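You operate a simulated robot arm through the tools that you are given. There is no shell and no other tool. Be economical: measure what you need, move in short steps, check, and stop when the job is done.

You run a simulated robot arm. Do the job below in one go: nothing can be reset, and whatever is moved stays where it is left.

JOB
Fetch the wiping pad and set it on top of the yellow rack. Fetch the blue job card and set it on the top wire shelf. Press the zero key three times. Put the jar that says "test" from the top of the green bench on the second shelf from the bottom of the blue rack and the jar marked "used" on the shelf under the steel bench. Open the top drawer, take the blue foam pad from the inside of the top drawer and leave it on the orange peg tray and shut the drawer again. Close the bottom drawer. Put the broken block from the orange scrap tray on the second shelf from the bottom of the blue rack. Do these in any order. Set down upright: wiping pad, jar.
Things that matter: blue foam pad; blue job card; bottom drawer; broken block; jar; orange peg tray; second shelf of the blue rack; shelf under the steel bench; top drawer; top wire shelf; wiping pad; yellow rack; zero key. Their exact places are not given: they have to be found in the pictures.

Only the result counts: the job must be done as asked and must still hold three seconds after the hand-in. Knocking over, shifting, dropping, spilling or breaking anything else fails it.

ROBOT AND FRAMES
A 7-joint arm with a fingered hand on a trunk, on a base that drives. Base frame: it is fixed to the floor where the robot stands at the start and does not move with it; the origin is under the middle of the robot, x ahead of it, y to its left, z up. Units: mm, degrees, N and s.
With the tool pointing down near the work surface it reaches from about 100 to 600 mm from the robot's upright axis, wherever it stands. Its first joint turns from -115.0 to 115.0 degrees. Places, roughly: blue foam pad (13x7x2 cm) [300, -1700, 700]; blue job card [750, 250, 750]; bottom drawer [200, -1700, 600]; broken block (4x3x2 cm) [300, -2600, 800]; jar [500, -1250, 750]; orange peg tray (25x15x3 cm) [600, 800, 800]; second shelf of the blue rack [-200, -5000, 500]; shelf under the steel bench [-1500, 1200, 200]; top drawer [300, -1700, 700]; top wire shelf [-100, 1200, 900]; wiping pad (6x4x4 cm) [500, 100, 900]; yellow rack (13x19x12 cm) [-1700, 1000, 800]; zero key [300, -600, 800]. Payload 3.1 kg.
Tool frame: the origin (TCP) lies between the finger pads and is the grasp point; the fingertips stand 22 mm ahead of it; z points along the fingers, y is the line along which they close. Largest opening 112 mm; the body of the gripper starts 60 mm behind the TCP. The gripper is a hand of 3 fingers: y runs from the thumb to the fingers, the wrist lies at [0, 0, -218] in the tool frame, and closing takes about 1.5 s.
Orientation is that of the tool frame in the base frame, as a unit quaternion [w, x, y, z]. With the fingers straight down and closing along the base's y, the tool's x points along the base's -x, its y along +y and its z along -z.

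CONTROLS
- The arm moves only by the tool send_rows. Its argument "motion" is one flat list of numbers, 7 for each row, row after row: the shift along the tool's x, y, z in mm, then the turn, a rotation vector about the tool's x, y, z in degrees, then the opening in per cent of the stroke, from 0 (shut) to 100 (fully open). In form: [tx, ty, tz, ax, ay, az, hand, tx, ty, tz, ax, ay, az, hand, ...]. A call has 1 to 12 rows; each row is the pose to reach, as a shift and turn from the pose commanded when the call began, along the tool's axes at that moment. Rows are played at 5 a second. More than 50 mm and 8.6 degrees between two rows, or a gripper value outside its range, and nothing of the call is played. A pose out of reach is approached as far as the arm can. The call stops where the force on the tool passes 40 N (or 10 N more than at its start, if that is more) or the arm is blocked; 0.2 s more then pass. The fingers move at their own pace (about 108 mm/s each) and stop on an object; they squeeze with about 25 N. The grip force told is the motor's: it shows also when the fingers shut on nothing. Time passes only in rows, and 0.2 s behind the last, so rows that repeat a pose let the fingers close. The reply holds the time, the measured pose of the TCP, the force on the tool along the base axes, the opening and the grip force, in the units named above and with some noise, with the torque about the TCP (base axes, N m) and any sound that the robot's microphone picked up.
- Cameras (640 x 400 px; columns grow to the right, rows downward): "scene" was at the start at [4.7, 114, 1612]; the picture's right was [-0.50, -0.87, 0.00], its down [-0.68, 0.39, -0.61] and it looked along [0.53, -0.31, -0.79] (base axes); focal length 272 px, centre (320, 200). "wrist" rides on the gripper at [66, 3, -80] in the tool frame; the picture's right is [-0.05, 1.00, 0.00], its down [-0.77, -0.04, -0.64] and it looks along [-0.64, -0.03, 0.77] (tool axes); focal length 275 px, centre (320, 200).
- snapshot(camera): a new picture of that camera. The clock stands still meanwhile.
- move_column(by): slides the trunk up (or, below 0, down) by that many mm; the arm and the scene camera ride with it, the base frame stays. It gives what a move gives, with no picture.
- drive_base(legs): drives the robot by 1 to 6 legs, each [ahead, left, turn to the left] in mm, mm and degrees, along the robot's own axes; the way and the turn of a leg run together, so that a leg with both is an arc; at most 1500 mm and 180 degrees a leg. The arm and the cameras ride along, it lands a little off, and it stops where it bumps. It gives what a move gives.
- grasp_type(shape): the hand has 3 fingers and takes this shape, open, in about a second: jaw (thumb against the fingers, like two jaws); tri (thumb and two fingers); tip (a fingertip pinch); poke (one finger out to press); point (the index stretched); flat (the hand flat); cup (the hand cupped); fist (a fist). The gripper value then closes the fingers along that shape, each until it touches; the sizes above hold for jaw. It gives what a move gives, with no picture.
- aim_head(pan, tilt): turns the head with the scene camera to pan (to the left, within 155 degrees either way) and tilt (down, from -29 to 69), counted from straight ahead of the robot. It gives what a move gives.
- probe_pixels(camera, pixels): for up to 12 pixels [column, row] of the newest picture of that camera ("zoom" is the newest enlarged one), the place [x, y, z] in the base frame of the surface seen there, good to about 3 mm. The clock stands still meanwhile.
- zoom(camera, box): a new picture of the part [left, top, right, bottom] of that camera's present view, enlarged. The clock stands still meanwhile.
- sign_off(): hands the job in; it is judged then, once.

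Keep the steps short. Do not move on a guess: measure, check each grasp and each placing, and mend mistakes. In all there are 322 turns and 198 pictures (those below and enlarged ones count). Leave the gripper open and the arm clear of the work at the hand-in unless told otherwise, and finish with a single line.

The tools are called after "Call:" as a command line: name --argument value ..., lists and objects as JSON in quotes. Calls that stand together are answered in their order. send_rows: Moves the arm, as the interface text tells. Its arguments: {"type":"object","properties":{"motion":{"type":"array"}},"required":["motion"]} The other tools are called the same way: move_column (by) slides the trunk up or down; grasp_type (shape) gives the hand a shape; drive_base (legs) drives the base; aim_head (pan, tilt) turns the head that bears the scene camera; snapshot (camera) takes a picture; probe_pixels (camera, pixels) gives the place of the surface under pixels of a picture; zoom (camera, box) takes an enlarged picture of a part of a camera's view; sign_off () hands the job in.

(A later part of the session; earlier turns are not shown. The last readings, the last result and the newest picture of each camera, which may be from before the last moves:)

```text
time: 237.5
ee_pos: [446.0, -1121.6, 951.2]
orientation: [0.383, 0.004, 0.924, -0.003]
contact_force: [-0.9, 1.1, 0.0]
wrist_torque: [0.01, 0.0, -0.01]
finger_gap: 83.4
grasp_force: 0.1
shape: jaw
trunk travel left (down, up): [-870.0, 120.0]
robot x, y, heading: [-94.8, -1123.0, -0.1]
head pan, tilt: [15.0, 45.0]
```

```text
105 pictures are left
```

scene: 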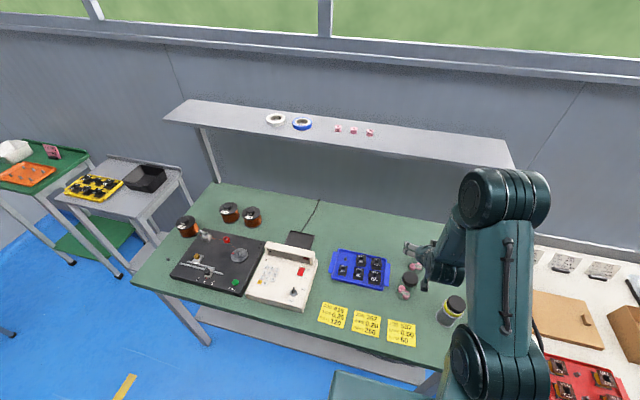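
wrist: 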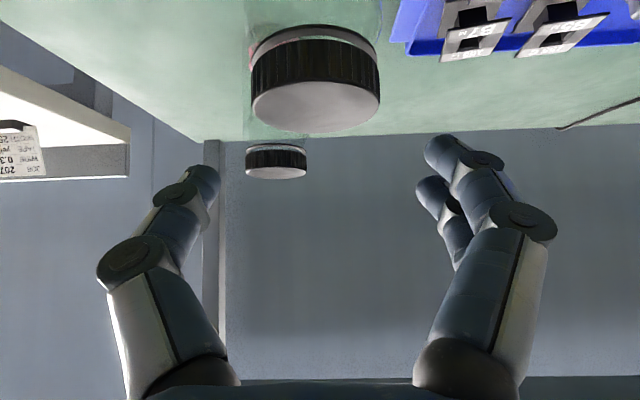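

Call:
send_rows --motion '[25, -1, 25, 0, 0, 0, 75, 42, -1, 42, 0, 0, 0, 75, 50, -1, 50, 0, 0, 0, 75, 50, -1, 50, 0, 0, 0, 75]'

Call:
snapshot --camera "wrist"

Call:
send_rows --motion '[0, 0, 0, 0, 0, 0, 50, 0, 0, 0, 0, 0, 0, 35, 0, 0, 0, 0, 0, 0, 20, 0, 0, 0, 0, 0, 0, 20, 0, 0, 0, 0, 0, 0, 20, 0, 0, 0, 0, 0, 0, 20, 0, 0, 0, 0, 0, 0, 20]'

```text
time: 238.5
ee_pos: [445.6, -1122.1, 880.5]
orientation: [0.383, 0.004, 0.924, -0.002]
contact_force: [0.1, 1.1, -0.9]
wrist_torque: [0.0, -0.01, 0.01]
finger_gap: 83.7
grasp_force: 0.0
shape: jaw
trunk travel left (down, up): [-870.0, 120.0]
robot x, y, heading: [-89.9, -1119.8, -0.1]
head pan, tilt: [15.0, 45.0]
```

```text
104 pictures are left
```

wrist: 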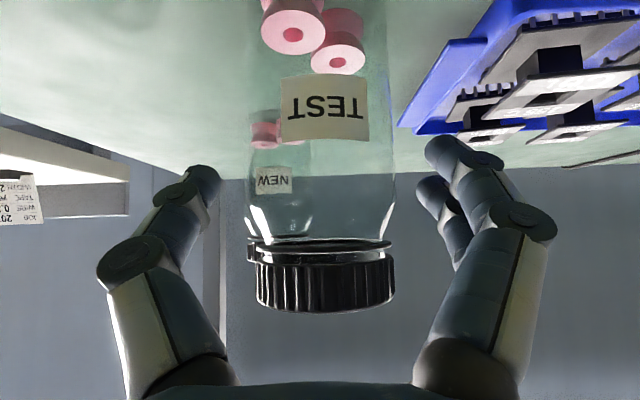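

```text
time: 240.1
ee_pos: [446.0, -1121.4, 881.3]
orientation: [0.383, 0.003, 0.924, -0.002]
contact_force: [-0.1, -0.5, -0.3]
wrist_torque: [-0.04, 0.01, -0.03]
finger_gap: 45.4
grasp_force: 25.1
shape: jaw
trunk travel left (down, up): [-870.0, 120.0]
robot x, y, heading: [-93.0, -1121.1, -0.2]
head pan, tilt: [15.0, 45.0]
```

TEST gripped. I lift, back out, turn right and drive down the aisle toward the blue rack.

Call:
send_rows --motion '[-20, 0, -20, 0, 0, 0, 20, -50, 0, -50, 0, 0, 0, 20, -80, 0, -80, 0, 0, 0, 20, -105, 0, -105, 0, 0, 0, 20]'

Call:
drive_base --legs '[[-400, 0, 0], [0, 0, -90], [1200, 0, 0]]'

Call:
aim_head --pan 0 --tilt 20

Call:
snapshot --camera "scene"

Call:
snapshot --camera "wrist"

```text
time: 241.1
ee_pos: [445.7, -1123.5, 1031.3]
orientation: [0.383, 0.004, 0.924, -0.002]
contact_force: [0.1, 0.6, -0.5]
wrist_torque: [0.01, -0.02, 0.0]
finger_gap: 45.2
grasp_force: 25.6
shape: jaw
trunk travel left (down, up): [-870.0, 120.0]
robot x, y, heading: [-95.8, -1121.8, 0.0]
head pan, tilt: [15.0, 45.0]
```

```text
time: 252.9
ee_pos: [-355.0, -2852.9, 1030.1]
orientation: [0.281, 0.627, 0.678, -0.26]
contact_force: [-0.2, -0.1, -1.5]
wrist_torque: [-0.02, 0.01, 0.0]
finger_gap: 45.3
grasp_force: 24.8
shape: jaw
trunk travel left (down, up): [-870.0, 120.0]
robot x, y, heading: [-401.7, -2313.5, -84.9]
head pan, tilt: [15.0, 45.0]
```

```text
time: 253.8
ee_pos: [-355.4, -2854.9, 1031.0]
orientation: [0.28, 0.627, 0.678, -0.26]
contact_force: [0.6, -1.0, -1.5]
wrist_torque: [-0.04, -0.02, -0.01]
finger_gap: 45.3
grasp_force: 25.0
shape: jaw
trunk travel left (down, up): [-870.0, 120.0]
robot x, y, heading: [-403.4, -2314.2, -85.2]
head pan, tilt: [0.0, 20.0]
```

```text
103 pictures are left
```

scene: 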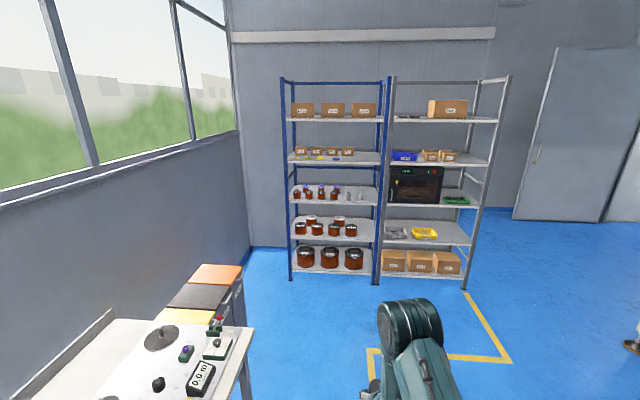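

```text
102 pictures are left
```

wrist: 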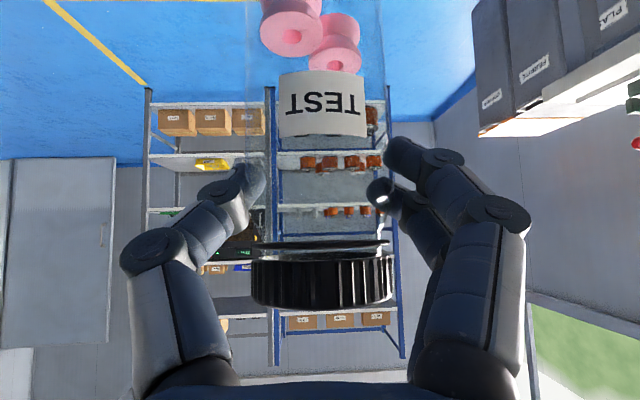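

I zoom on the blue rack's lower shelves and probe.

Call:
zoom --camera "scene" --box '[275, 180, 395, 285]'

Call:
probe_pixels --camera "scene" --pixels '[[370, 238], [300, 240], [332, 240], [365, 228], [330, 272], [330, 202], [288, 240], [378, 236], [340, 222], [310, 220], [333, 230], [362, 240]]'

```text
3.81 times, centred on (335, 232) of scene
```

zoom: 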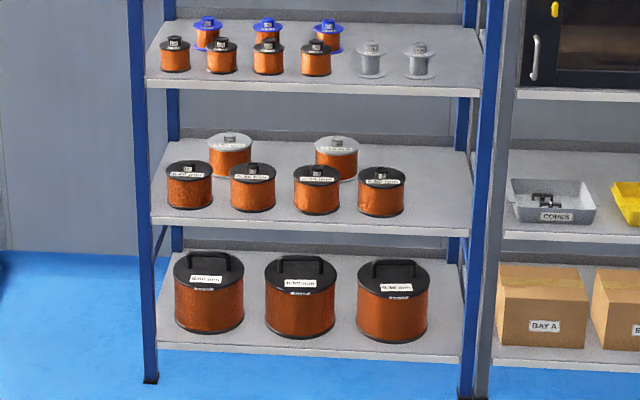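

```text
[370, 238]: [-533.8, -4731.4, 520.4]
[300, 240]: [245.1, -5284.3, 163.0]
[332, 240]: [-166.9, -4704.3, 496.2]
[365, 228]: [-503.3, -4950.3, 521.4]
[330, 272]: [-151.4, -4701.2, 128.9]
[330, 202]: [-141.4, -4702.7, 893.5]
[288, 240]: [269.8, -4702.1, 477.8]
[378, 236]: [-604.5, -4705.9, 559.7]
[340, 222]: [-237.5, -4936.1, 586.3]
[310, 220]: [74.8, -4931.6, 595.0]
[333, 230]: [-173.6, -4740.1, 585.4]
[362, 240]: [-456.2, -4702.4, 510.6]
```

Second shelf from the bottom is at z≈521, front edge y≈-4702, with free space near its right end (x≈-530). I move closer.

Call:
drive_base --legs '[[0, 0, -5], [1350, -120, 0]]'

Call:
move_column --by -350

Call:
aim_head --pan 0 --tilt 30

Call:
snapshot --camera "scene"

```text
time: 261.4
ee_pos: [-494.9, -4262.8, 1031.9]
orientation: [0.272, 0.647, 0.659, -0.269]
contact_force: [-0.2, 0.6, -0.8]
wrist_torque: [-0.04, 0.02, -0.05]
finger_gap: 45.4
grasp_force: 25.0
shape: jaw
trunk travel left (down, up): [-870.0, 120.0]
robot x, y, heading: [-510.5, -3726.6, -88.0]
head pan, tilt: [0.0, 20.0]
```

```text
time: 264.8
ee_pos: [-494.9, -4262.0, 681.2]
orientation: [0.273, 0.646, 0.66, -0.268]
contact_force: [-0.9, 0.4, -1.4]
wrist_torque: [-0.01, 0.04, 0.0]
finger_gap: 45.1
grasp_force: 25.3
shape: jaw
trunk travel left (down, up): [-520.0, 470.0]
robot x, y, heading: [-505.7, -3726.2, -88.4]
head pan, tilt: [0.0, 20.0]
```

```text
time: 265.5
ee_pos: [-494.8, -4261.4, 681.1]
orientation: [0.273, 0.646, 0.66, -0.268]
contact_force: [-0.4, -0.3, -1.8]
wrist_torque: [0.01, -0.01, -0.05]
finger_gap: 44.9
grasp_force: 24.7
shape: jaw
trunk travel left (down, up): [-520.0, 470.0]
robot x, y, heading: [-507.1, -3722.8, -88.3]
head pan, tilt: [0.0, 30.0]
```

```text
100 pictures are left
```

scene: 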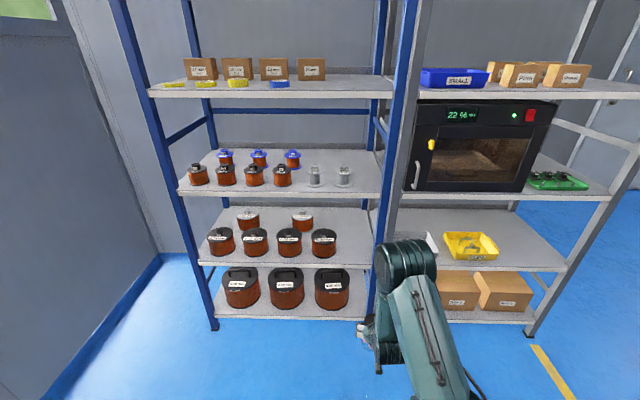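

Call:
zoom --camera "scene" --box '[190, 195, 400, 290]'

Call:
probe_pixels --camera "scene" --pixels '[[350, 235], [360, 255], [336, 240], [340, 225], [370, 225], [376, 258], [324, 230], [240, 215], [275, 215], [303, 213], [207, 255], [365, 210]]'

```text
3.05 times, centred on (295, 242) of scene
```

zoom: 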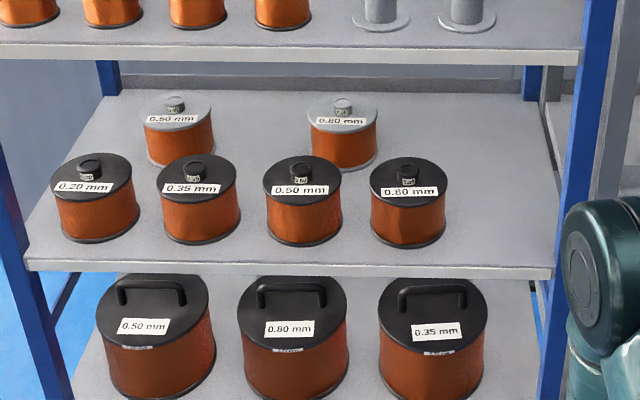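

```text
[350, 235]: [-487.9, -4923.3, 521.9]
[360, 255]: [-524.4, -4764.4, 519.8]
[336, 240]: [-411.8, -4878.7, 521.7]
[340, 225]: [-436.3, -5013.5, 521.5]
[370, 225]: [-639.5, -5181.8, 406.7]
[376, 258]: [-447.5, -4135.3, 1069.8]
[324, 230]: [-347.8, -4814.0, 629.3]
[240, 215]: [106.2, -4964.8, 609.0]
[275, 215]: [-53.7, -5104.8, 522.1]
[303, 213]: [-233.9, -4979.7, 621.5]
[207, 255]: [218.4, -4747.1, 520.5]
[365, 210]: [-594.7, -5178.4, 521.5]
```

Free area x -400…-585 on the shelf. I extend the arm, lower to 40 mm above shelf level, square up and drive in to x≈-490.

Call:
send_rows --motion '[-26, 0, 26, 0, 0, 0, 20, -52, 0, 52, 0, 0, 0, 20]'

Call:
move_column --by -40

Call:
drive_base --legs '[[0, 22, -1.7], [250, 0, 0]]'

Call:
snapshot --camera "wrist"

Call:
snapshot --camera "scene"

```text
time: 266.1
ee_pos: [-492.0, -4335.1, 680.2]
orientation: [0.273, 0.646, 0.661, -0.268]
contact_force: [-0.7, 0.4, -0.3]
wrist_torque: [-0.03, 0.0, -0.03]
finger_gap: 44.9
grasp_force: 25.3
shape: jaw
trunk travel left (down, up): [-520.0, 470.0]
robot x, y, heading: [-507.0, -3721.2, -88.5]
head pan, tilt: [0.0, 30.0]
```

```text
time: 266.9
ee_pos: [-491.7, -4333.8, 640.3]
orientation: [0.273, 0.647, 0.659, -0.269]
contact_force: [-0.4, 0.5, -1.2]
wrist_torque: [-0.02, 0.0, 0.02]
finger_gap: 45.2
grasp_force: 24.8
shape: jaw
trunk travel left (down, up): [-480.0, 510.0]
robot x, y, heading: [-504.2, -3722.9, -88.4]
head pan, tilt: [0.0, 30.0]
```

```text
time: 269.1
ee_pos: [-489.5, -4583.2, 640.2]
orientation: [0.268, 0.657, 0.65, -0.271]
contact_force: [0.2, -0.9, -1.2]
wrist_torque: [-0.02, -0.01, -0.01]
finger_gap: 45.3
grasp_force: 25.1
shape: jaw
trunk travel left (down, up): [-480.0, 510.0]
robot x, y, heading: [-486.3, -3969.1, -90.2]
head pan, tilt: [0.0, 30.0]
```

```text
98 pictures are left
```

wrist: 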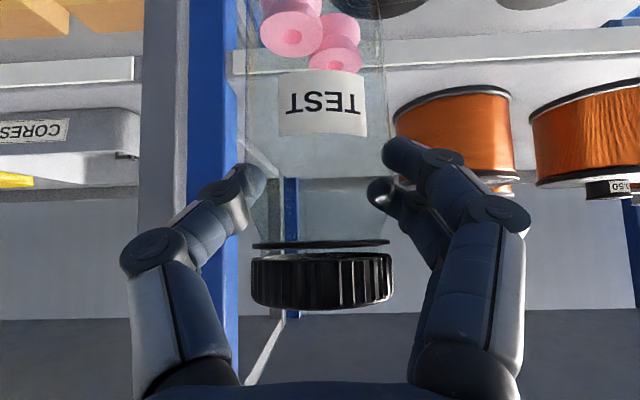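

```text
97 pictures are left
```

scene: 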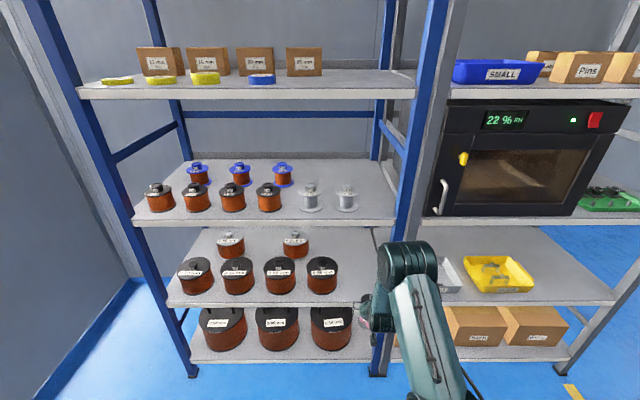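

Call:
probe_pixels --camera "wrist" --pixels '[[215, 100], [235, 120], [460, 100], [400, 130], [255, 165], [350, 190]]'

Call:
probe_pixels --camera "scene" --pixels '[[412, 160], [397, 220], [337, 270], [350, 290], [350, 250], [385, 320]]'

```text
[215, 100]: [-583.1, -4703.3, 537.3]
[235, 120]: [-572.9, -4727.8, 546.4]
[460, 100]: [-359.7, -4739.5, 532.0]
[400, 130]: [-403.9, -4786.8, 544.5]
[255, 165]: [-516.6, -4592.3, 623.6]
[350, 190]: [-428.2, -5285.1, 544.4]
```

```text
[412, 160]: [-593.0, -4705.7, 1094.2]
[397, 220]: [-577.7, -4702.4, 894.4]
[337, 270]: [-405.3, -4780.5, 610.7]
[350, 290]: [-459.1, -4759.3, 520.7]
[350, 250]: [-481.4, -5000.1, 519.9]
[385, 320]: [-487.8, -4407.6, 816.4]
```

Clear on both sides (~15 mm or more). I drive in 205.

Call:
drive_base --legs '[[205, 0, 0.2]]'

Call:
snapshot --camera "wrist"

Call:
zoom --camera "scene" --box '[270, 180, 450, 330]'

```text
time: 270.8
ee_pos: [-490.7, -4793.6, 640.5]
orientation: [0.268, 0.657, 0.65, -0.271]
contact_force: [-0.5, 0.1, -0.8]
wrist_torque: [0.02, -0.02, 0.04]
finger_gap: 45.2
grasp_force: 24.9
shape: jaw
trunk travel left (down, up): [-480.0, 510.0]
robot x, y, heading: [-485.6, -4178.5, -90.4]
head pan, tilt: [0.0, 30.0]
```

```text
96 pictures are left
```

wrist: 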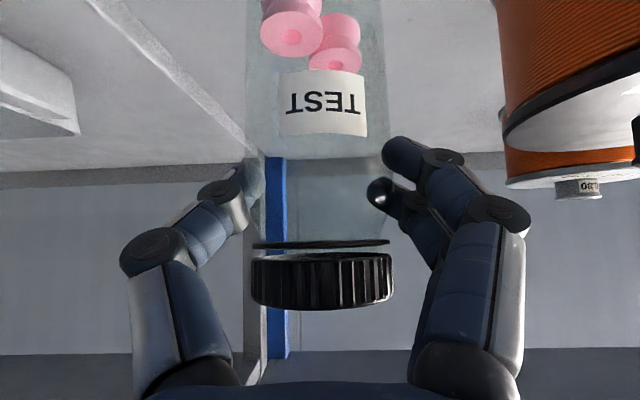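

```text
2.67 times, centred on (360, 255) of scene
```

zoom: 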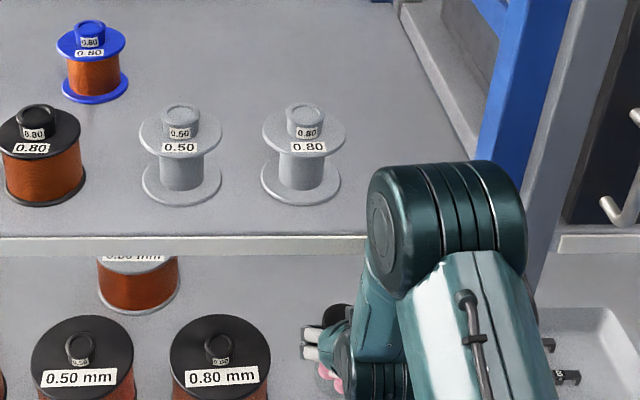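

Call:
send_rows --motion '[14, 0, 14, 0, 0, 0, 20, 24, 0, 24, 0, 0, 0, 20, 26.5, 0, 26.5, 0, 0, 0, 20, 26.5, 0, 26.5, 0, 0, 0, 20]'

```text
time: 271.8
ee_pos: [-490.4, -4792.8, 604.4]
orientation: [0.269, 0.657, 0.65, -0.273]
contact_force: [-0.3, 0.2, -1.0]
wrist_torque: [0.02, 0.04, 0.01]
finger_gap: 45.0
grasp_force: 25.4
shape: jaw
trunk travel left (down, up): [-480.0, 510.0]
robot x, y, heading: [-485.8, -4181.9, -90.2]
head pan, tilt: [0.0, 30.0]
```

Call:
send_rows --motion '[1.2, 0, 1.2, 0, 0, 0, 20, 2.2, 0, 2.2, 0, 0, 0, 20, 2.2, 0, 2.2, 0, 0, 0, 20]'

```text
time: 272.6
ee_pos: [-490.7, -4792.0, 602.2]
orientation: [0.27, 0.656, 0.649, -0.274]
contact_force: [0.6, -3.3, 9.6]
wrist_torque: [-0.12, -0.07, -0.03]
finger_gap: 45.2
grasp_force: 24.6
shape: jaw
trunk travel left (down, up): [-480.0, 510.0]
robot x, y, heading: [-488.3, -4181.8, -90.3]
head pan, tilt: [0.0, 30.0]
```

In contact. I open slightly (to ~62 mm gap) and retreat along the axis.

Call:
send_rows --motion '[0, 0, 0, 0, 0, 0, 48, 0, 0, 0, 0, 0, 0, 55, 0, 0, 0, 0, 0, 0, 55, 0, 0, 0, 0, 0, 0, 55, 0, 0, -30, 0, 0, 0, 55, 0, 0, -70, 0, 0, 0, 55, 0, 0, -100, 0, 0, 0, 55]'

Call:
snapshot --camera "wrist"

```text
time: 274.2
ee_pos: [-490.9, -4718.6, 671.7]
orientation: [0.269, 0.657, 0.649, -0.273]
contact_force: [-0.1, 0.4, 0.1]
wrist_torque: [-0.03, 0.02, 0.01]
finger_gap: 61.2
grasp_force: 0.1
shape: jaw
trunk travel left (down, up): [-480.0, 510.0]
robot x, y, heading: [-486.7, -4177.6, -90.2]
head pan, tilt: [0.0, 30.0]
```

```text
94 pictures are left
```

wrist: 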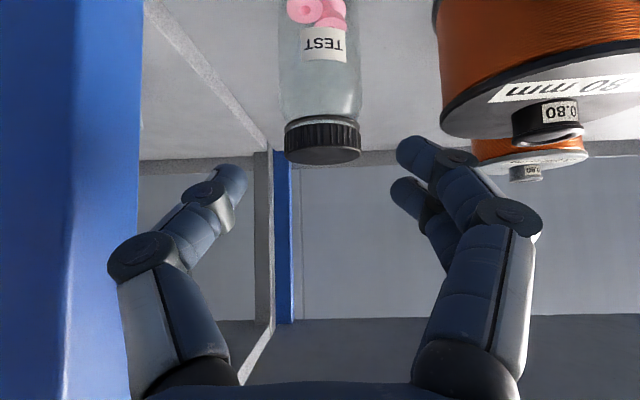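

TEST stands on the second shelf. I back out, raise the trunk and go to the drawers at y≈-1700.

Call:
drive_base --legs '[[-300, 0, 0], [-1500, 0, 0], [-620, 0, 0], [0, 0, 90]]'

Call:
move_column --by 200

Call:
aim_head --pan 0 --tilt 40

Call:
snapshot --camera "scene"

```text
time: 289.9
ee_pos: [119.0, -1840.1, 672.4]
orientation: [0.383, 0.014, 0.924, -0.006]
contact_force: [0.6, 0.6, -0.1]
wrist_torque: [-0.02, -0.03, -0.04]
finger_gap: 60.9
grasp_force: 0.0
shape: jaw
trunk travel left (down, up): [-480.0, 510.0]
robot x, y, heading: [-420.2, -1823.6, -1.5]
head pan, tilt: [0.0, 30.0]
```

```text
time: 291.2
ee_pos: [108.9, -1839.9, 774.7]
orientation: [0.366, 0.012, 0.93, -0.009]
contact_force: [-3.2, -0.1, -4.7]
wrist_torque: [-0.2, 0.14, 0.1]
finger_gap: 61.0
grasp_force: 0.1
shape: jaw
trunk travel left (down, up): [-589.0, 401.0]
robot x, y, heading: [-420.1, -1827.0, -1.6]
head pan, tilt: [0.0, 30.0]
stopped: the force on the tool passed its limit at 71 N (the readings are from after the stop); the commanded pose is now the measured one
```

```text
time: 291.9
ee_pos: [109.2, -1839.7, 774.6]
orientation: [0.366, 0.011, 0.93, -0.008]
contact_force: [-6.6, 0.3, -4.3]
wrist_torque: [-0.17, 0.15, 0.25]
finger_gap: 61.0
grasp_force: 0.1
shape: jaw
trunk travel left (down, up): [-589.0, 401.0]
robot x, y, heading: [-422.2, -1822.2, -1.4]
head pan, tilt: [0.0, 40.0]
```

```text
93 pictures are left
```

scene: 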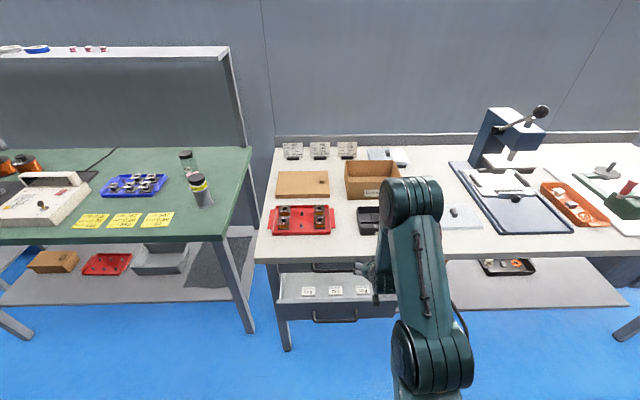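

The hand met something from below when raising (drawer/bench edge). I look before moving.

Call:
zoom --camera "scene" --box '[250, 200, 430, 330]'

Call:
snapshot --camera "wrist"

```text
3.08 times, centred on (340, 265) of scene
```

zoom: 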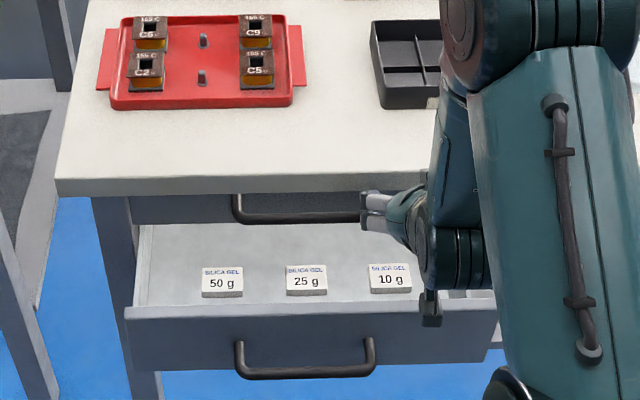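

```text
91 pictures are left
```

wrist: 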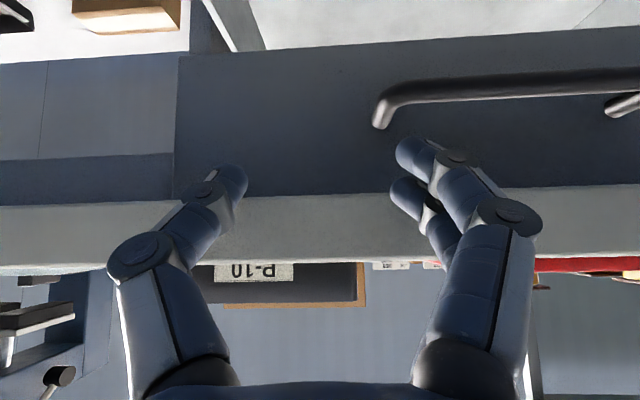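

The top drawer is shut, the bottom one is open (silica packs inside). The fingertips had pushed up against the bench's edge. I lower 10 mm and back straight out.

Call:
move_column --by -10

Call:
drive_base --legs '[[-250, 0, 0]]'

Call:
move_column --by 250

Call:
snapshot --camera "scene"

```text
time: 292.5
ee_pos: [109.1, -1838.4, 764.3]
orientation: [0.368, 0.011, 0.93, -0.007]
contact_force: [-0.2, -0.6, 1.0]
wrist_torque: [0.05, 0.02, 0.0]
finger_gap: 61.1
grasp_force: 0.0
shape: jaw
trunk travel left (down, up): [-579.0, 411.0]
robot x, y, heading: [-421.4, -1824.0, -1.5]
head pan, tilt: [0.0, 40.0]
```

```text
time: 294.3
ee_pos: [-141.5, -1830.7, 764.6]
orientation: [0.368, 0.011, 0.93, -0.008]
contact_force: [-0.9, 0.0, 0.6]
wrist_torque: [0.01, 0.01, -0.01]
finger_gap: 60.7
grasp_force: 0.0
shape: jaw
trunk travel left (down, up): [-579.0, 411.0]
robot x, y, heading: [-669.4, -1819.6, -1.5]
head pan, tilt: [0.0, 40.0]
```

```text
time: 296.9
ee_pos: [-139.3, -1832.4, 1014.0]
orientation: [0.366, 0.01, 0.93, -0.007]
contact_force: [-0.1, 0.1, 0.4]
wrist_torque: [-0.02, 0.0, 0.01]
finger_gap: 61.2
grasp_force: 0.1
shape: jaw
trunk travel left (down, up): [-829.0, 161.0]
robot x, y, heading: [-670.4, -1817.3, -1.1]
head pan, tilt: [0.0, 40.0]
```

```text
90 pictures are left
```

scene: 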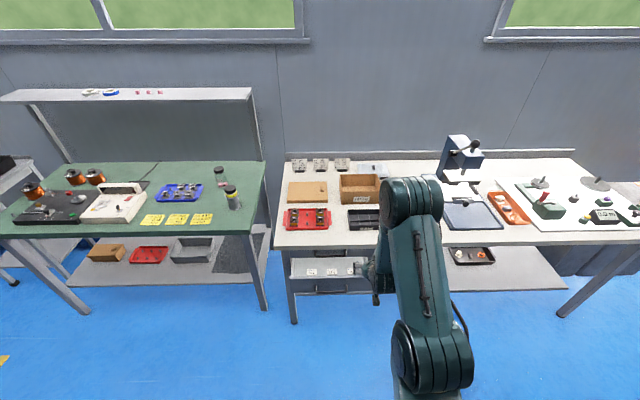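

I zoom and probe the drawers.

Call:
zoom --camera "scene" --box '[265, 225, 405, 325]'

Call:
probe_pixels --camera "zoom" --pixels '[[200, 125], [150, 130], [230, 225], [320, 240], [300, 265], [232, 255], [130, 235], [400, 280], [200, 100], [250, 140], [110, 170]]'

```text
4.00 times, centred on (335, 275) of scene
```

zoom: 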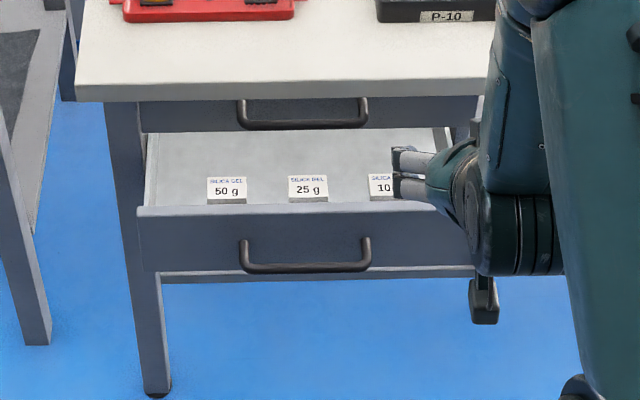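

```text
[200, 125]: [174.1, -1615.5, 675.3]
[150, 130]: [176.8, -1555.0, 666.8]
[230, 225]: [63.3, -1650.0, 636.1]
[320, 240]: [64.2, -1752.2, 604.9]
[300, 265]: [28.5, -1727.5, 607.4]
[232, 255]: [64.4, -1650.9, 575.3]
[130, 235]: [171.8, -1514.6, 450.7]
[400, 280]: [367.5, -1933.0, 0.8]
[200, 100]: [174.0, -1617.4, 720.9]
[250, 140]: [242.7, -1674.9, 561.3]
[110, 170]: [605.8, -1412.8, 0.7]
```

Bottom drawer: front face x≈63 (shut ≈174), z 560–650, handle z≈607. I'll push its face above the handle at z≈640 with shut fingers, hand nearly level.

Call:
drive_base --legs '[[0, 100, 1.3]]'

Call:
send_rows --motion '[0, 0, 0, 0, -7, 0, 30, 0, 0, 0, 0, -14, 0, 0, 0, 0, 0, 0, -21, 0, 0, 0, 0, 0, 0, -27, 0, 0, 0, 0, 0, 0, -27, 0, 0]'

Call:
move_column --by -370

Call:
snapshot --camera "wrist"

```text
time: 298.0
ee_pos: [-137.8, -1719.2, 1013.6]
orientation: [0.367, -0.002, 0.93, -0.003]
contact_force: [0.3, 0.3, -0.2]
wrist_torque: [-0.01, 0.02, 0.01]
finger_gap: 61.3
grasp_force: 0.1
shape: jaw
trunk travel left (down, up): [-829.0, 161.0]
robot x, y, heading: [-667.9, -1719.9, 0.5]
head pan, tilt: [0.0, 40.0]
```

```text
time: 299.2
ee_pos: [-139.2, -1720.1, 1013.6]
orientation: [0.574, -0.002, 0.819, -0.002]
contact_force: [0.0, 0.1, -0.2]
wrist_torque: [0.03, 0.03, -0.01]
finger_gap: 0.0
grasp_force: 25.5
shape: jaw
trunk travel left (down, up): [-829.0, 161.0]
robot x, y, heading: [-670.2, -1720.5, 0.3]
head pan, tilt: [0.0, 40.0]
```

```text
time: 302.8
ee_pos: [-139.3, -1719.3, 644.6]
orientation: [0.574, -0.002, 0.819, -0.002]
contact_force: [0.1, -0.1, 0.0]
wrist_torque: [0.0, 0.0, 0.06]
finger_gap: 0.0
grasp_force: 25.5
shape: jaw
trunk travel left (down, up): [-459.0, 531.0]
robot x, y, heading: [-670.1, -1716.7, 0.3]
head pan, tilt: [0.0, 40.0]
```

```text
88 pictures are left
```

wrist: 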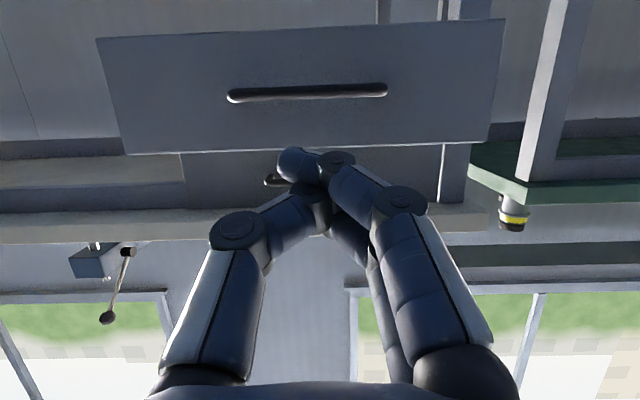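

Call:
drive_base --legs '[[165, 0, 0]]'

Call:
snapshot --camera "wrist"

```text
time: 304.2
ee_pos: [26.2, -1718.6, 643.5]
orientation: [0.574, -0.003, 0.819, -0.001]
contact_force: [0.8, 1.2, 0.0]
wrist_torque: [0.01, -0.02, 0.0]
finger_gap: 0.0
grasp_force: 24.5
shape: jaw
trunk travel left (down, up): [-459.0, 531.0]
robot x, y, heading: [-506.1, -1715.4, 0.4]
head pan, tilt: [0.0, 40.0]
```

```text
87 pictures are left
```

wrist: 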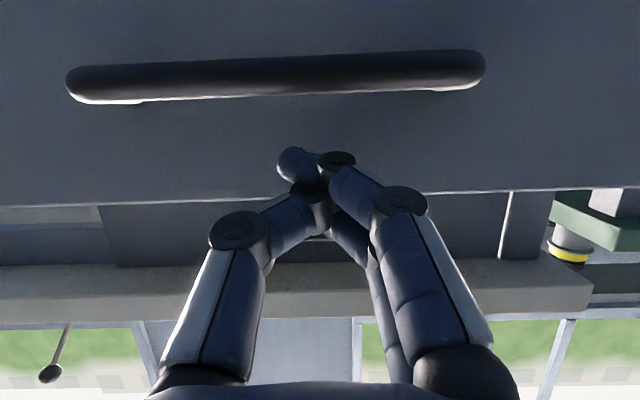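

The tips face the drawer front above the handle. Push slowly.

Call:
send_rows --motion '[-5, 0, 14, 0, 0, 0, 0, -10, 0, 28, 0, 0, 0, 0, -15, 0, 42, 0, 0, 0, 0, -20, 0, 56, 0, 0, 0, 0, -25.6, 0, 70.5, 0, 0, 0, 0, -30.8, 0, 84.6, 0, 0, 0, 0, -36, 0, 98.7, 0, 0, 0, 0]'

Call:
snapshot --camera "wrist"

```text
time: 305.8
ee_pos: [131.8, -1721.0, 646.6]
orientation: [0.574, -0.004, 0.819, 0.0]
contact_force: [0.8, 0.4, -0.4]
wrist_torque: [0.03, -0.04, -0.01]
finger_gap: 0.1
grasp_force: 24.9
shape: jaw
trunk travel left (down, up): [-459.0, 531.0]
robot x, y, heading: [-504.3, -1715.5, 0.4]
head pan, tilt: [0.0, 40.0]
```

```text
86 pictures are left
```

wrist: 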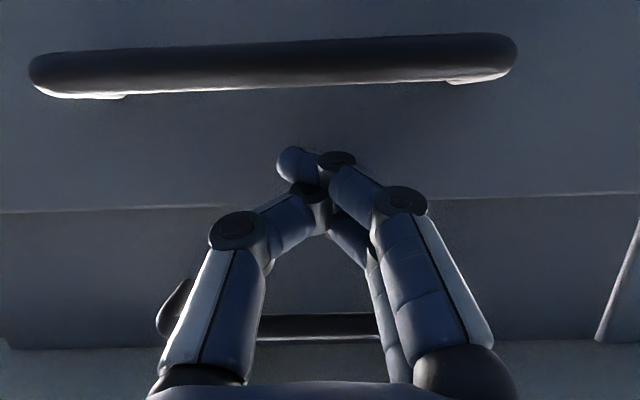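

Call:
send_rows --motion '[-3, 0, 8, 0, 0, 0, 0, -5.5, 0, 15, 0, 0, 0, 0, -7.5, 0, 20, 0, 0, 0, 0, -9, 0, 25, 0, 0, 0, 0, -11, 0, 30, 0, 0, 0, 0]'

Call:
snapshot --camera "wrist"

```text
time: 307.0
ee_pos: [161.0, -1718.5, 643.5]
orientation: [0.57, -0.005, 0.821, -0.001]
contact_force: [-35.1, 4.9, -6.6]
wrist_torque: [-0.09, -0.05, -0.08]
finger_gap: 0.0
grasp_force: 24.6
shape: jaw
trunk travel left (down, up): [-459.0, 531.0]
robot x, y, heading: [-506.0, -1714.3, 0.3]
head pan, tilt: [0.0, 40.0]
```

```text
85 pictures are left
```

wrist: 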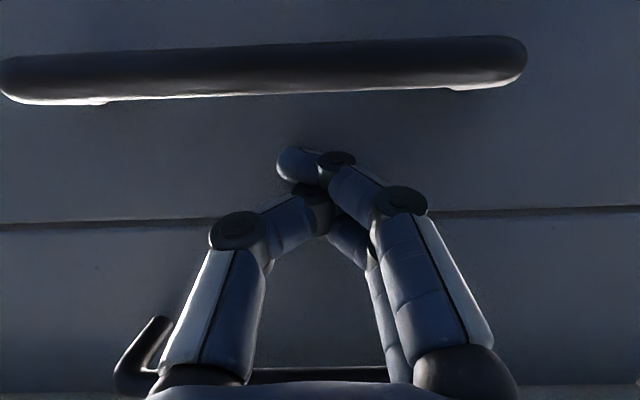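

The bottom drawer is shut (35 N on the stop). I retreat and measure the top drawer's handle.

Call:
send_rows --motion '[17, 0, -47, 0, 0, 0, 0, 34, 0, -94, 0, 0, 0, 0]'

Call:
drive_base --legs '[[-250, 0, 0]]'

Call:
snapshot --camera "wrist"

Call:
zoom --camera "scene" --box '[265, 210, 405, 310]'

```text
time: 307.6
ee_pos: [64.5, -1721.8, 644.6]
orientation: [0.574, -0.003, 0.819, -0.001]
contact_force: [0.6, -0.9, -1.1]
wrist_torque: [0.01, 0.02, -0.02]
finger_gap: 0.2
grasp_force: 24.4
shape: jaw
trunk travel left (down, up): [-459.0, 531.0]
robot x, y, heading: [-504.2, -1720.8, 0.3]
head pan, tilt: [0.0, 40.0]
```

```text
time: 309.5
ee_pos: [-189.7, -1723.6, 644.4]
orientation: [0.574, -0.002, 0.819, -0.003]
contact_force: [-0.4, 0.6, -0.6]
wrist_torque: [0.0, 0.03, 0.0]
finger_gap: 0.0
grasp_force: 24.8
shape: jaw
trunk travel left (down, up): [-459.0, 531.0]
robot x, y, heading: [-758.7, -1723.0, 0.2]
head pan, tilt: [0.0, 40.0]
```

```text
84 pictures are left
```

wrist: 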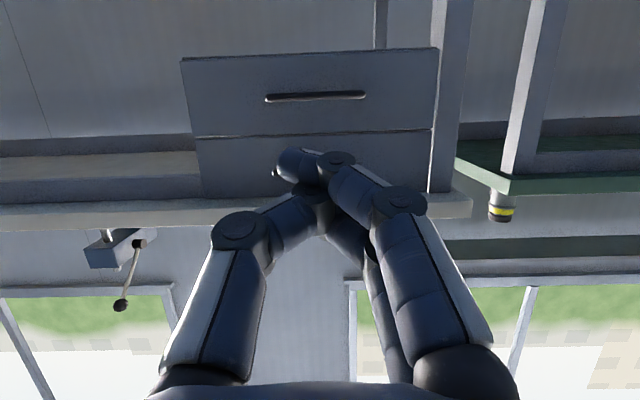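

```text
4.00 times, centred on (335, 260) of scene
```

zoom: 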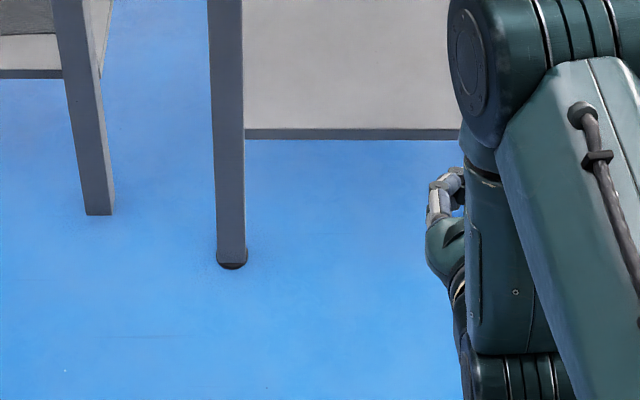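

The bottom drawer is flush. I look at the drawer fronts with the head less tilted.

Call:
aim_head --pan 5 --tilt 22

Call:
zoom --camera "scene" --box '[260, 140, 420, 240]'

```text
time: 310.3
ee_pos: [-189.6, -1723.7, 644.1]
orientation: [0.573, -0.003, 0.82, -0.001]
contact_force: [-0.4, -0.1, 0.3]
wrist_torque: [0.0, -0.01, 0.01]
finger_gap: 0.0
grasp_force: 24.4
shape: jaw
trunk travel left (down, up): [-459.0, 531.0]
robot x, y, heading: [-761.4, -1721.4, 0.3]
head pan, tilt: [5.0, 22.0]
```

```text
4.00 times, centred on (340, 190) of scene
```

zoom: 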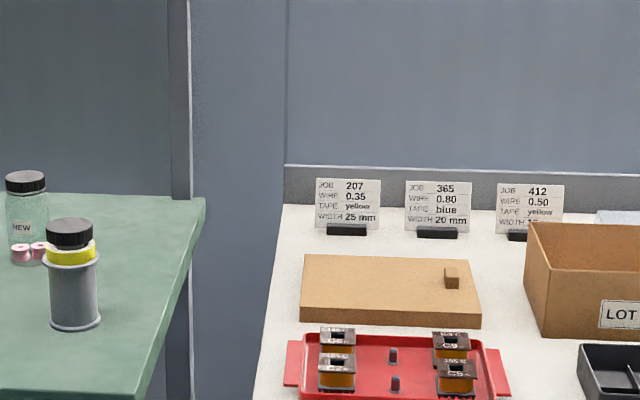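

Call:
zoom --camera "scene" --box '[280, 225, 424, 325]'

Call:
probe_pixels --camera "wrist" --pixels '[[275, 173], [310, 98], [215, 165], [260, 170], [400, 170], [320, 118], [230, 205], [420, 200], [432, 140]]'

```text
4.00 times, centred on (352, 275) of scene
```

zoom: 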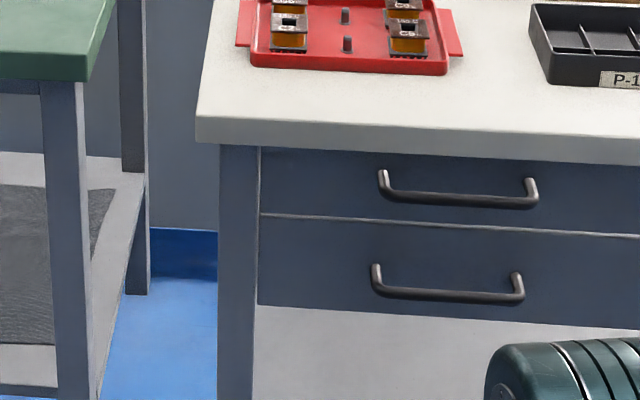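

```text
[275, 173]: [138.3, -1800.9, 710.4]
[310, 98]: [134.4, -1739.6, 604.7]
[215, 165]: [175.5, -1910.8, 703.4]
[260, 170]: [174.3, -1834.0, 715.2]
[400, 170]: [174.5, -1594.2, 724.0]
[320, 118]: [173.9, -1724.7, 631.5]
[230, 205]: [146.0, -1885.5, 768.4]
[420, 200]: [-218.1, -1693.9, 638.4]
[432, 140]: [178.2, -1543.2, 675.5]
```

Call:
probe_pixels --camera "zoom" --pixels '[[460, 199], [400, 193], [520, 203], [440, 294], [460, 170], [460, 225], [400, 135], [400, 147], [300, 270], [383, 178], [533, 186]]'

```text
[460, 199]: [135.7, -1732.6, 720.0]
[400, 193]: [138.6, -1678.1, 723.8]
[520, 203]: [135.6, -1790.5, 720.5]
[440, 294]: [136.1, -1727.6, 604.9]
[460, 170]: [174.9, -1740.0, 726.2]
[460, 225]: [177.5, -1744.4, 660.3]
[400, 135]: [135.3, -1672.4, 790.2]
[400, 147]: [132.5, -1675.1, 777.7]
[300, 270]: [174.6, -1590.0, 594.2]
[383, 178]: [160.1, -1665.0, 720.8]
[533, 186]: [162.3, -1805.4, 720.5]
```

Top handle: bar at x≈140, z≈720, y −1668…−1802, under the bench edge. I'll roll the hand 90° so the fingers close above and below the bar.

Call:
move_column --by 76

Call:
send_rows --motion '[0, 0, 0, 0, 0, 8.3, 45, 0, 0, 0, 0, 0, 16.6, 45, 0, 0, 0, 0, 0, 24.9, 45, 0, 0, 0, 0, 0, 33.2, 45, 0, 0, 0, 0, 0, 41.5, 45, 0, 0, 0, 0, 0, 49.8, 45, 0, 0, 0, 0, 0, 58.1, 45, 0, 0, 0, 0, 0, 66.4, 45, 0, 0, 0, 0, 0, 74.7, 45, 0, 0, 0, 0, 0, 83, 45, 0, 0, 0, 0, 0, 90, 45]'

Call:
snapshot --camera "wrist"

```text
time: 311.4
ee_pos: [-189.7, -1723.8, 719.9]
orientation: [0.573, -0.003, 0.819, -0.001]
contact_force: [-0.2, -0.1, -0.2]
wrist_torque: [0.01, 0.01, -0.02]
finger_gap: 0.1
grasp_force: 25.1
shape: jaw
trunk travel left (down, up): [-535.0, 455.0]
robot x, y, heading: [-761.2, -1720.0, 0.4]
head pan, tilt: [5.0, 22.0]
```

```text
time: 313.8
ee_pos: [-190.6, -1723.9, 719.5]
orientation: [0.406, 0.577, 0.581, 0.405]
contact_force: [-0.3, -0.1, 0.4]
wrist_torque: [0.0, 0.01, -0.03]
finger_gap: 50.3
grasp_force: 0.0
shape: jaw
trunk travel left (down, up): [-535.0, 455.0]
robot x, y, heading: [-760.2, -1719.9, 0.5]
head pan, tilt: [5.0, 22.0]
```

```text
80 pictures are left
```

wrist: 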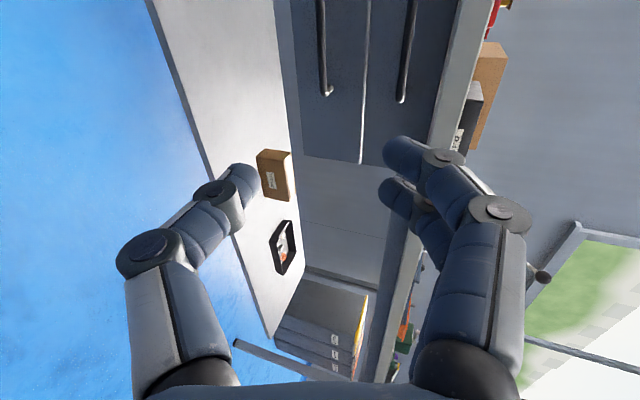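

Roll works. I level the hand, then drive forward to just short of the handle.

Call:
send_rows --motion '[-3, 0, 0, -7, 0, 0, 45, -6, 0, 0, -14, 0, 0, 45, -10, 0, 0, -21, 0, 0, 45, -10, 0, 0, -21, 0, 0, 45]'

Call:
drive_base --legs '[[245, 0, 0]]'

Call:
snapshot --camera "wrist"

Call:
aim_head --pan 10 --tilt 40

Call:
snapshot --camera "scene"

```text
time: 314.8
ee_pos: [-190.3, -1733.9, 721.0]
orientation: [0.506, 0.492, 0.498, 0.504]
contact_force: [-0.3, 0.0, -0.1]
wrist_torque: [-0.01, 0.02, -0.03]
finger_gap: 50.1
grasp_force: 0.0
shape: jaw
trunk travel left (down, up): [-535.0, 455.0]
robot x, y, heading: [-762.9, -1721.2, 0.4]
head pan, tilt: [5.0, 22.0]
```

```text
time: 316.6
ee_pos: [54.5, -1732.3, 720.4]
orientation: [0.504, 0.493, 0.498, 0.504]
contact_force: [-0.5, -0.4, -0.3]
wrist_torque: [0.03, 0.0, 0.01]
finger_gap: 50.4
grasp_force: 0.1
shape: jaw
trunk travel left (down, up): [-535.0, 455.0]
robot x, y, heading: [-513.0, -1718.2, 0.6]
head pan, tilt: [5.0, 22.0]
```

```text
79 pictures are left
```

wrist: 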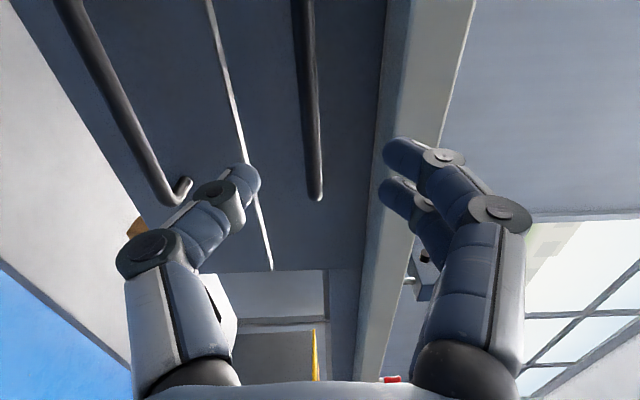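

```text
time: 317.4
ee_pos: [53.7, -1732.5, 720.4]
orientation: [0.505, 0.493, 0.498, 0.505]
contact_force: [0.0, 0.2, -0.4]
wrist_torque: [0.02, -0.01, 0.02]
finger_gap: 50.4
grasp_force: 0.0
shape: jaw
trunk travel left (down, up): [-535.0, 455.0]
robot x, y, heading: [-513.5, -1722.2, 0.2]
head pan, tilt: [10.0, 40.0]
```

```text
78 pictures are left
```

scene: 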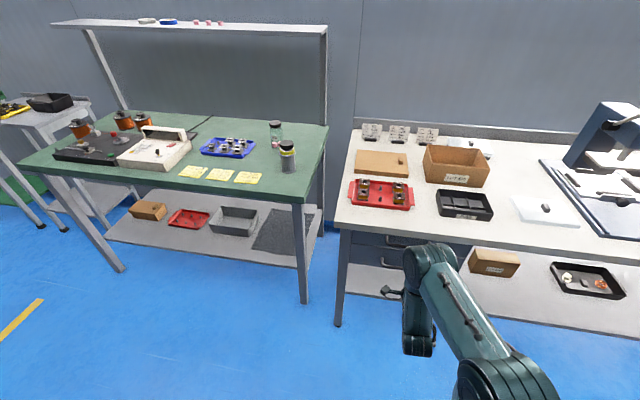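

The bar lies between thumb and fingers. I narrow the opening a bit and advance 78 mm.

Call:
send_rows --motion '[0, 0, 0, 0, 0, 0, 33, 0, 0, 20, 0, 0, 0, 33, 0, 0, 40, 0, 0, 0, 33, 0, 0, 60, 0, 0, 0, 33, 0, 0, 78, 0, 0, 0, 33, 0, 0, 78, 0, 0, 0, 33]'

Call:
snapshot --camera "wrist"

```text
time: 318.8
ee_pos: [131.4, -1729.4, 723.0]
orientation: [0.505, 0.492, 0.499, 0.504]
contact_force: [-0.1, 0.7, -0.5]
wrist_torque: [-0.01, -0.05, 0.02]
finger_gap: 36.9
grasp_force: 0.1
shape: jaw
trunk travel left (down, up): [-535.0, 455.0]
robot x, y, heading: [-514.2, -1720.0, 0.4]
head pan, tilt: [10.0, 40.0]
```

```text
77 pictures are left
```

wrist: 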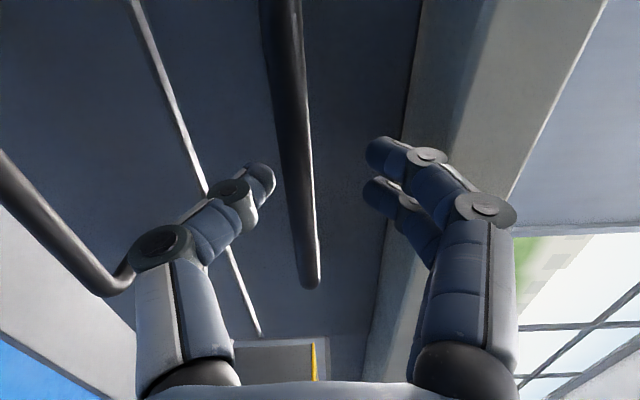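

Call:
send_rows --motion '[0, 0, 0, 0, 0, 0, 15, 0, 0, 0, 0, 0, 0, 0, 0, 0, 0, 0, 0, 0, 0, 0, 0, 0, 0, 0, 0, 0, 0, 0, 0, 0, 0, 0, 0]'

Call:
send_rows --motion '[0, 0, -10, 0, 0, 0, 0, 0, 0, -22, 0, 0, 0, 0, 0, 0, -36, 0, 0, 0, 0, 0, 0, -50, 0, 0, 0, 0, 0, 0, -65, 0, 0, 0, 0, 0, 0, -80, 0, 0, 0, 0]'

Call:
snapshot --camera "scene"

```text
time: 320.0
ee_pos: [132.0, -1730.3, 722.9]
orientation: [0.504, 0.493, 0.498, 0.504]
contact_force: [4.6, 0.9, -1.6]
wrist_torque: [0.0, -0.03, -0.02]
finger_gap: 3.6
grasp_force: 24.6
shape: jaw
trunk travel left (down, up): [-535.0, 455.0]
robot x, y, heading: [-515.2, -1720.7, 0.4]
head pan, tilt: [10.0, 40.0]
```

```text
time: 321.4
ee_pos: [49.5, -1732.9, 720.4]
orientation: [0.506, 0.493, 0.497, 0.504]
contact_force: [0.7, -0.4, 0.8]
wrist_torque: [0.0, 0.01, -0.02]
finger_gap: 0.0
grasp_force: 24.5
shape: jaw
trunk travel left (down, up): [-535.0, 455.0]
robot x, y, heading: [-511.7, -1721.3, 0.6]
head pan, tilt: [10.0, 40.0]
```

```text
76 pictures are left
```

scene: 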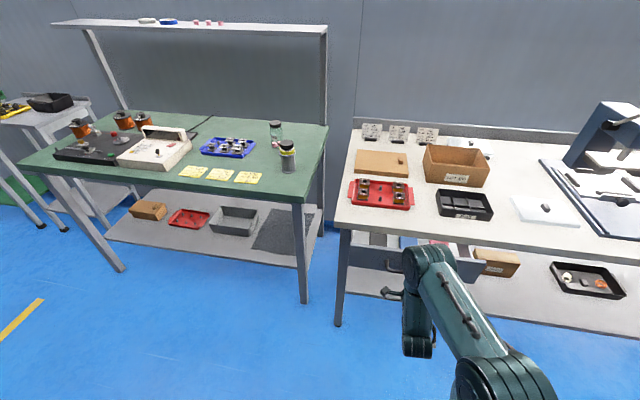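

The drawer came partly open before the grip slipped off. I zoom to see how far.

Call:
zoom --camera "scene" --box '[325, 210, 485, 310]'

Call:
snapshot --camera "wrist"

```text
4.00 times, centred on (405, 260) of scene
```

zoom: 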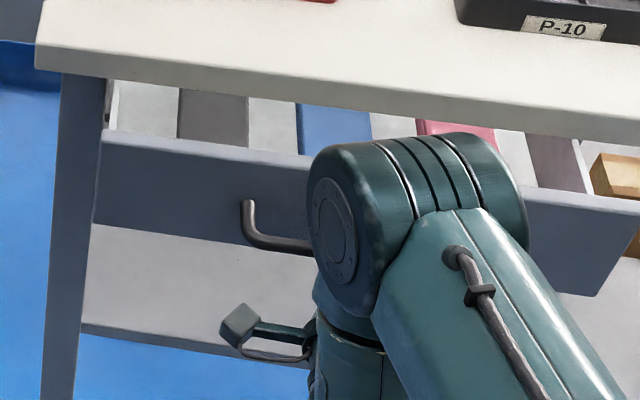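

```text
74 pictures are left
```

wrist: 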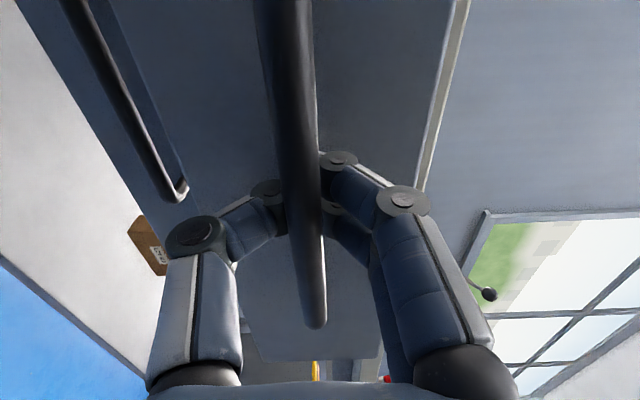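

The fingers have closed behind the bar — hooked, and the drawer is ~80 mm open. I see the blue foam pad inside. Keep pulling.

Call:
send_rows --motion '[0, 0, -15, 0, 0, 0, 0, 0, 0, -30, 0, 0, 0, 0, 0, 0, -45, 0, 0, 0, 0, 0, 0, -60, 0, 0, 0, 0, 0, 0, -75, 0, 0, 0, 0, 0, 0, -90, 0, 0, 0, 0, 0, 0, -105, 0, 0, 0, 0, 0, 0, -120, 0, 0, 0, 0]'

Call:
snapshot --camera "scene"

Call:
snapshot --camera "wrist"

```text
time: 323.2
ee_pos: [-68.5, -1731.5, 720.6]
orientation: [0.504, 0.493, 0.497, 0.505]
contact_force: [0.7, -0.7, -0.4]
wrist_torque: [-0.01, 0.03, -0.03]
finger_gap: 0.0
grasp_force: 24.7
shape: jaw
trunk travel left (down, up): [-535.0, 455.0]
robot x, y, heading: [-514.0, -1717.6, 0.4]
head pan, tilt: [10.0, 40.0]
```

```text
73 pictures are left
```

scene: 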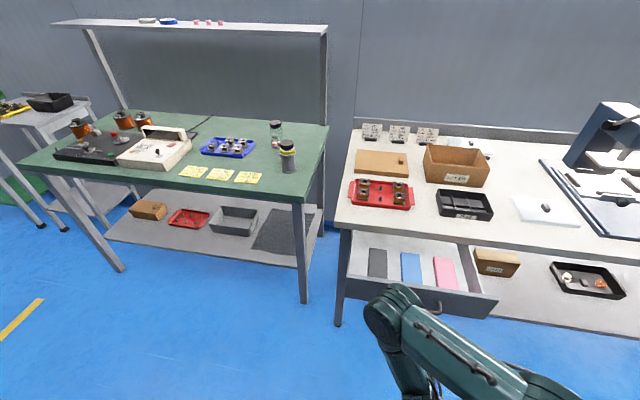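

```text
72 pictures are left
```

wrist: 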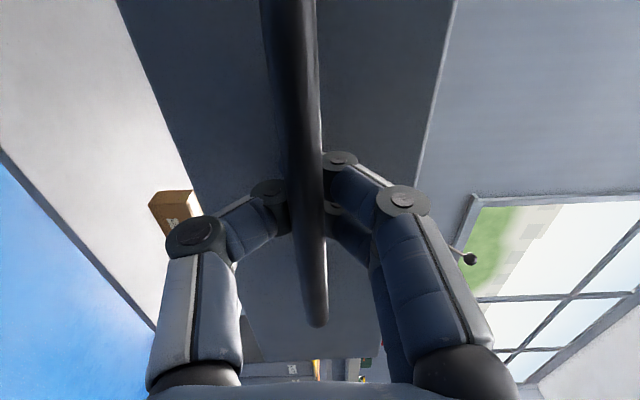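

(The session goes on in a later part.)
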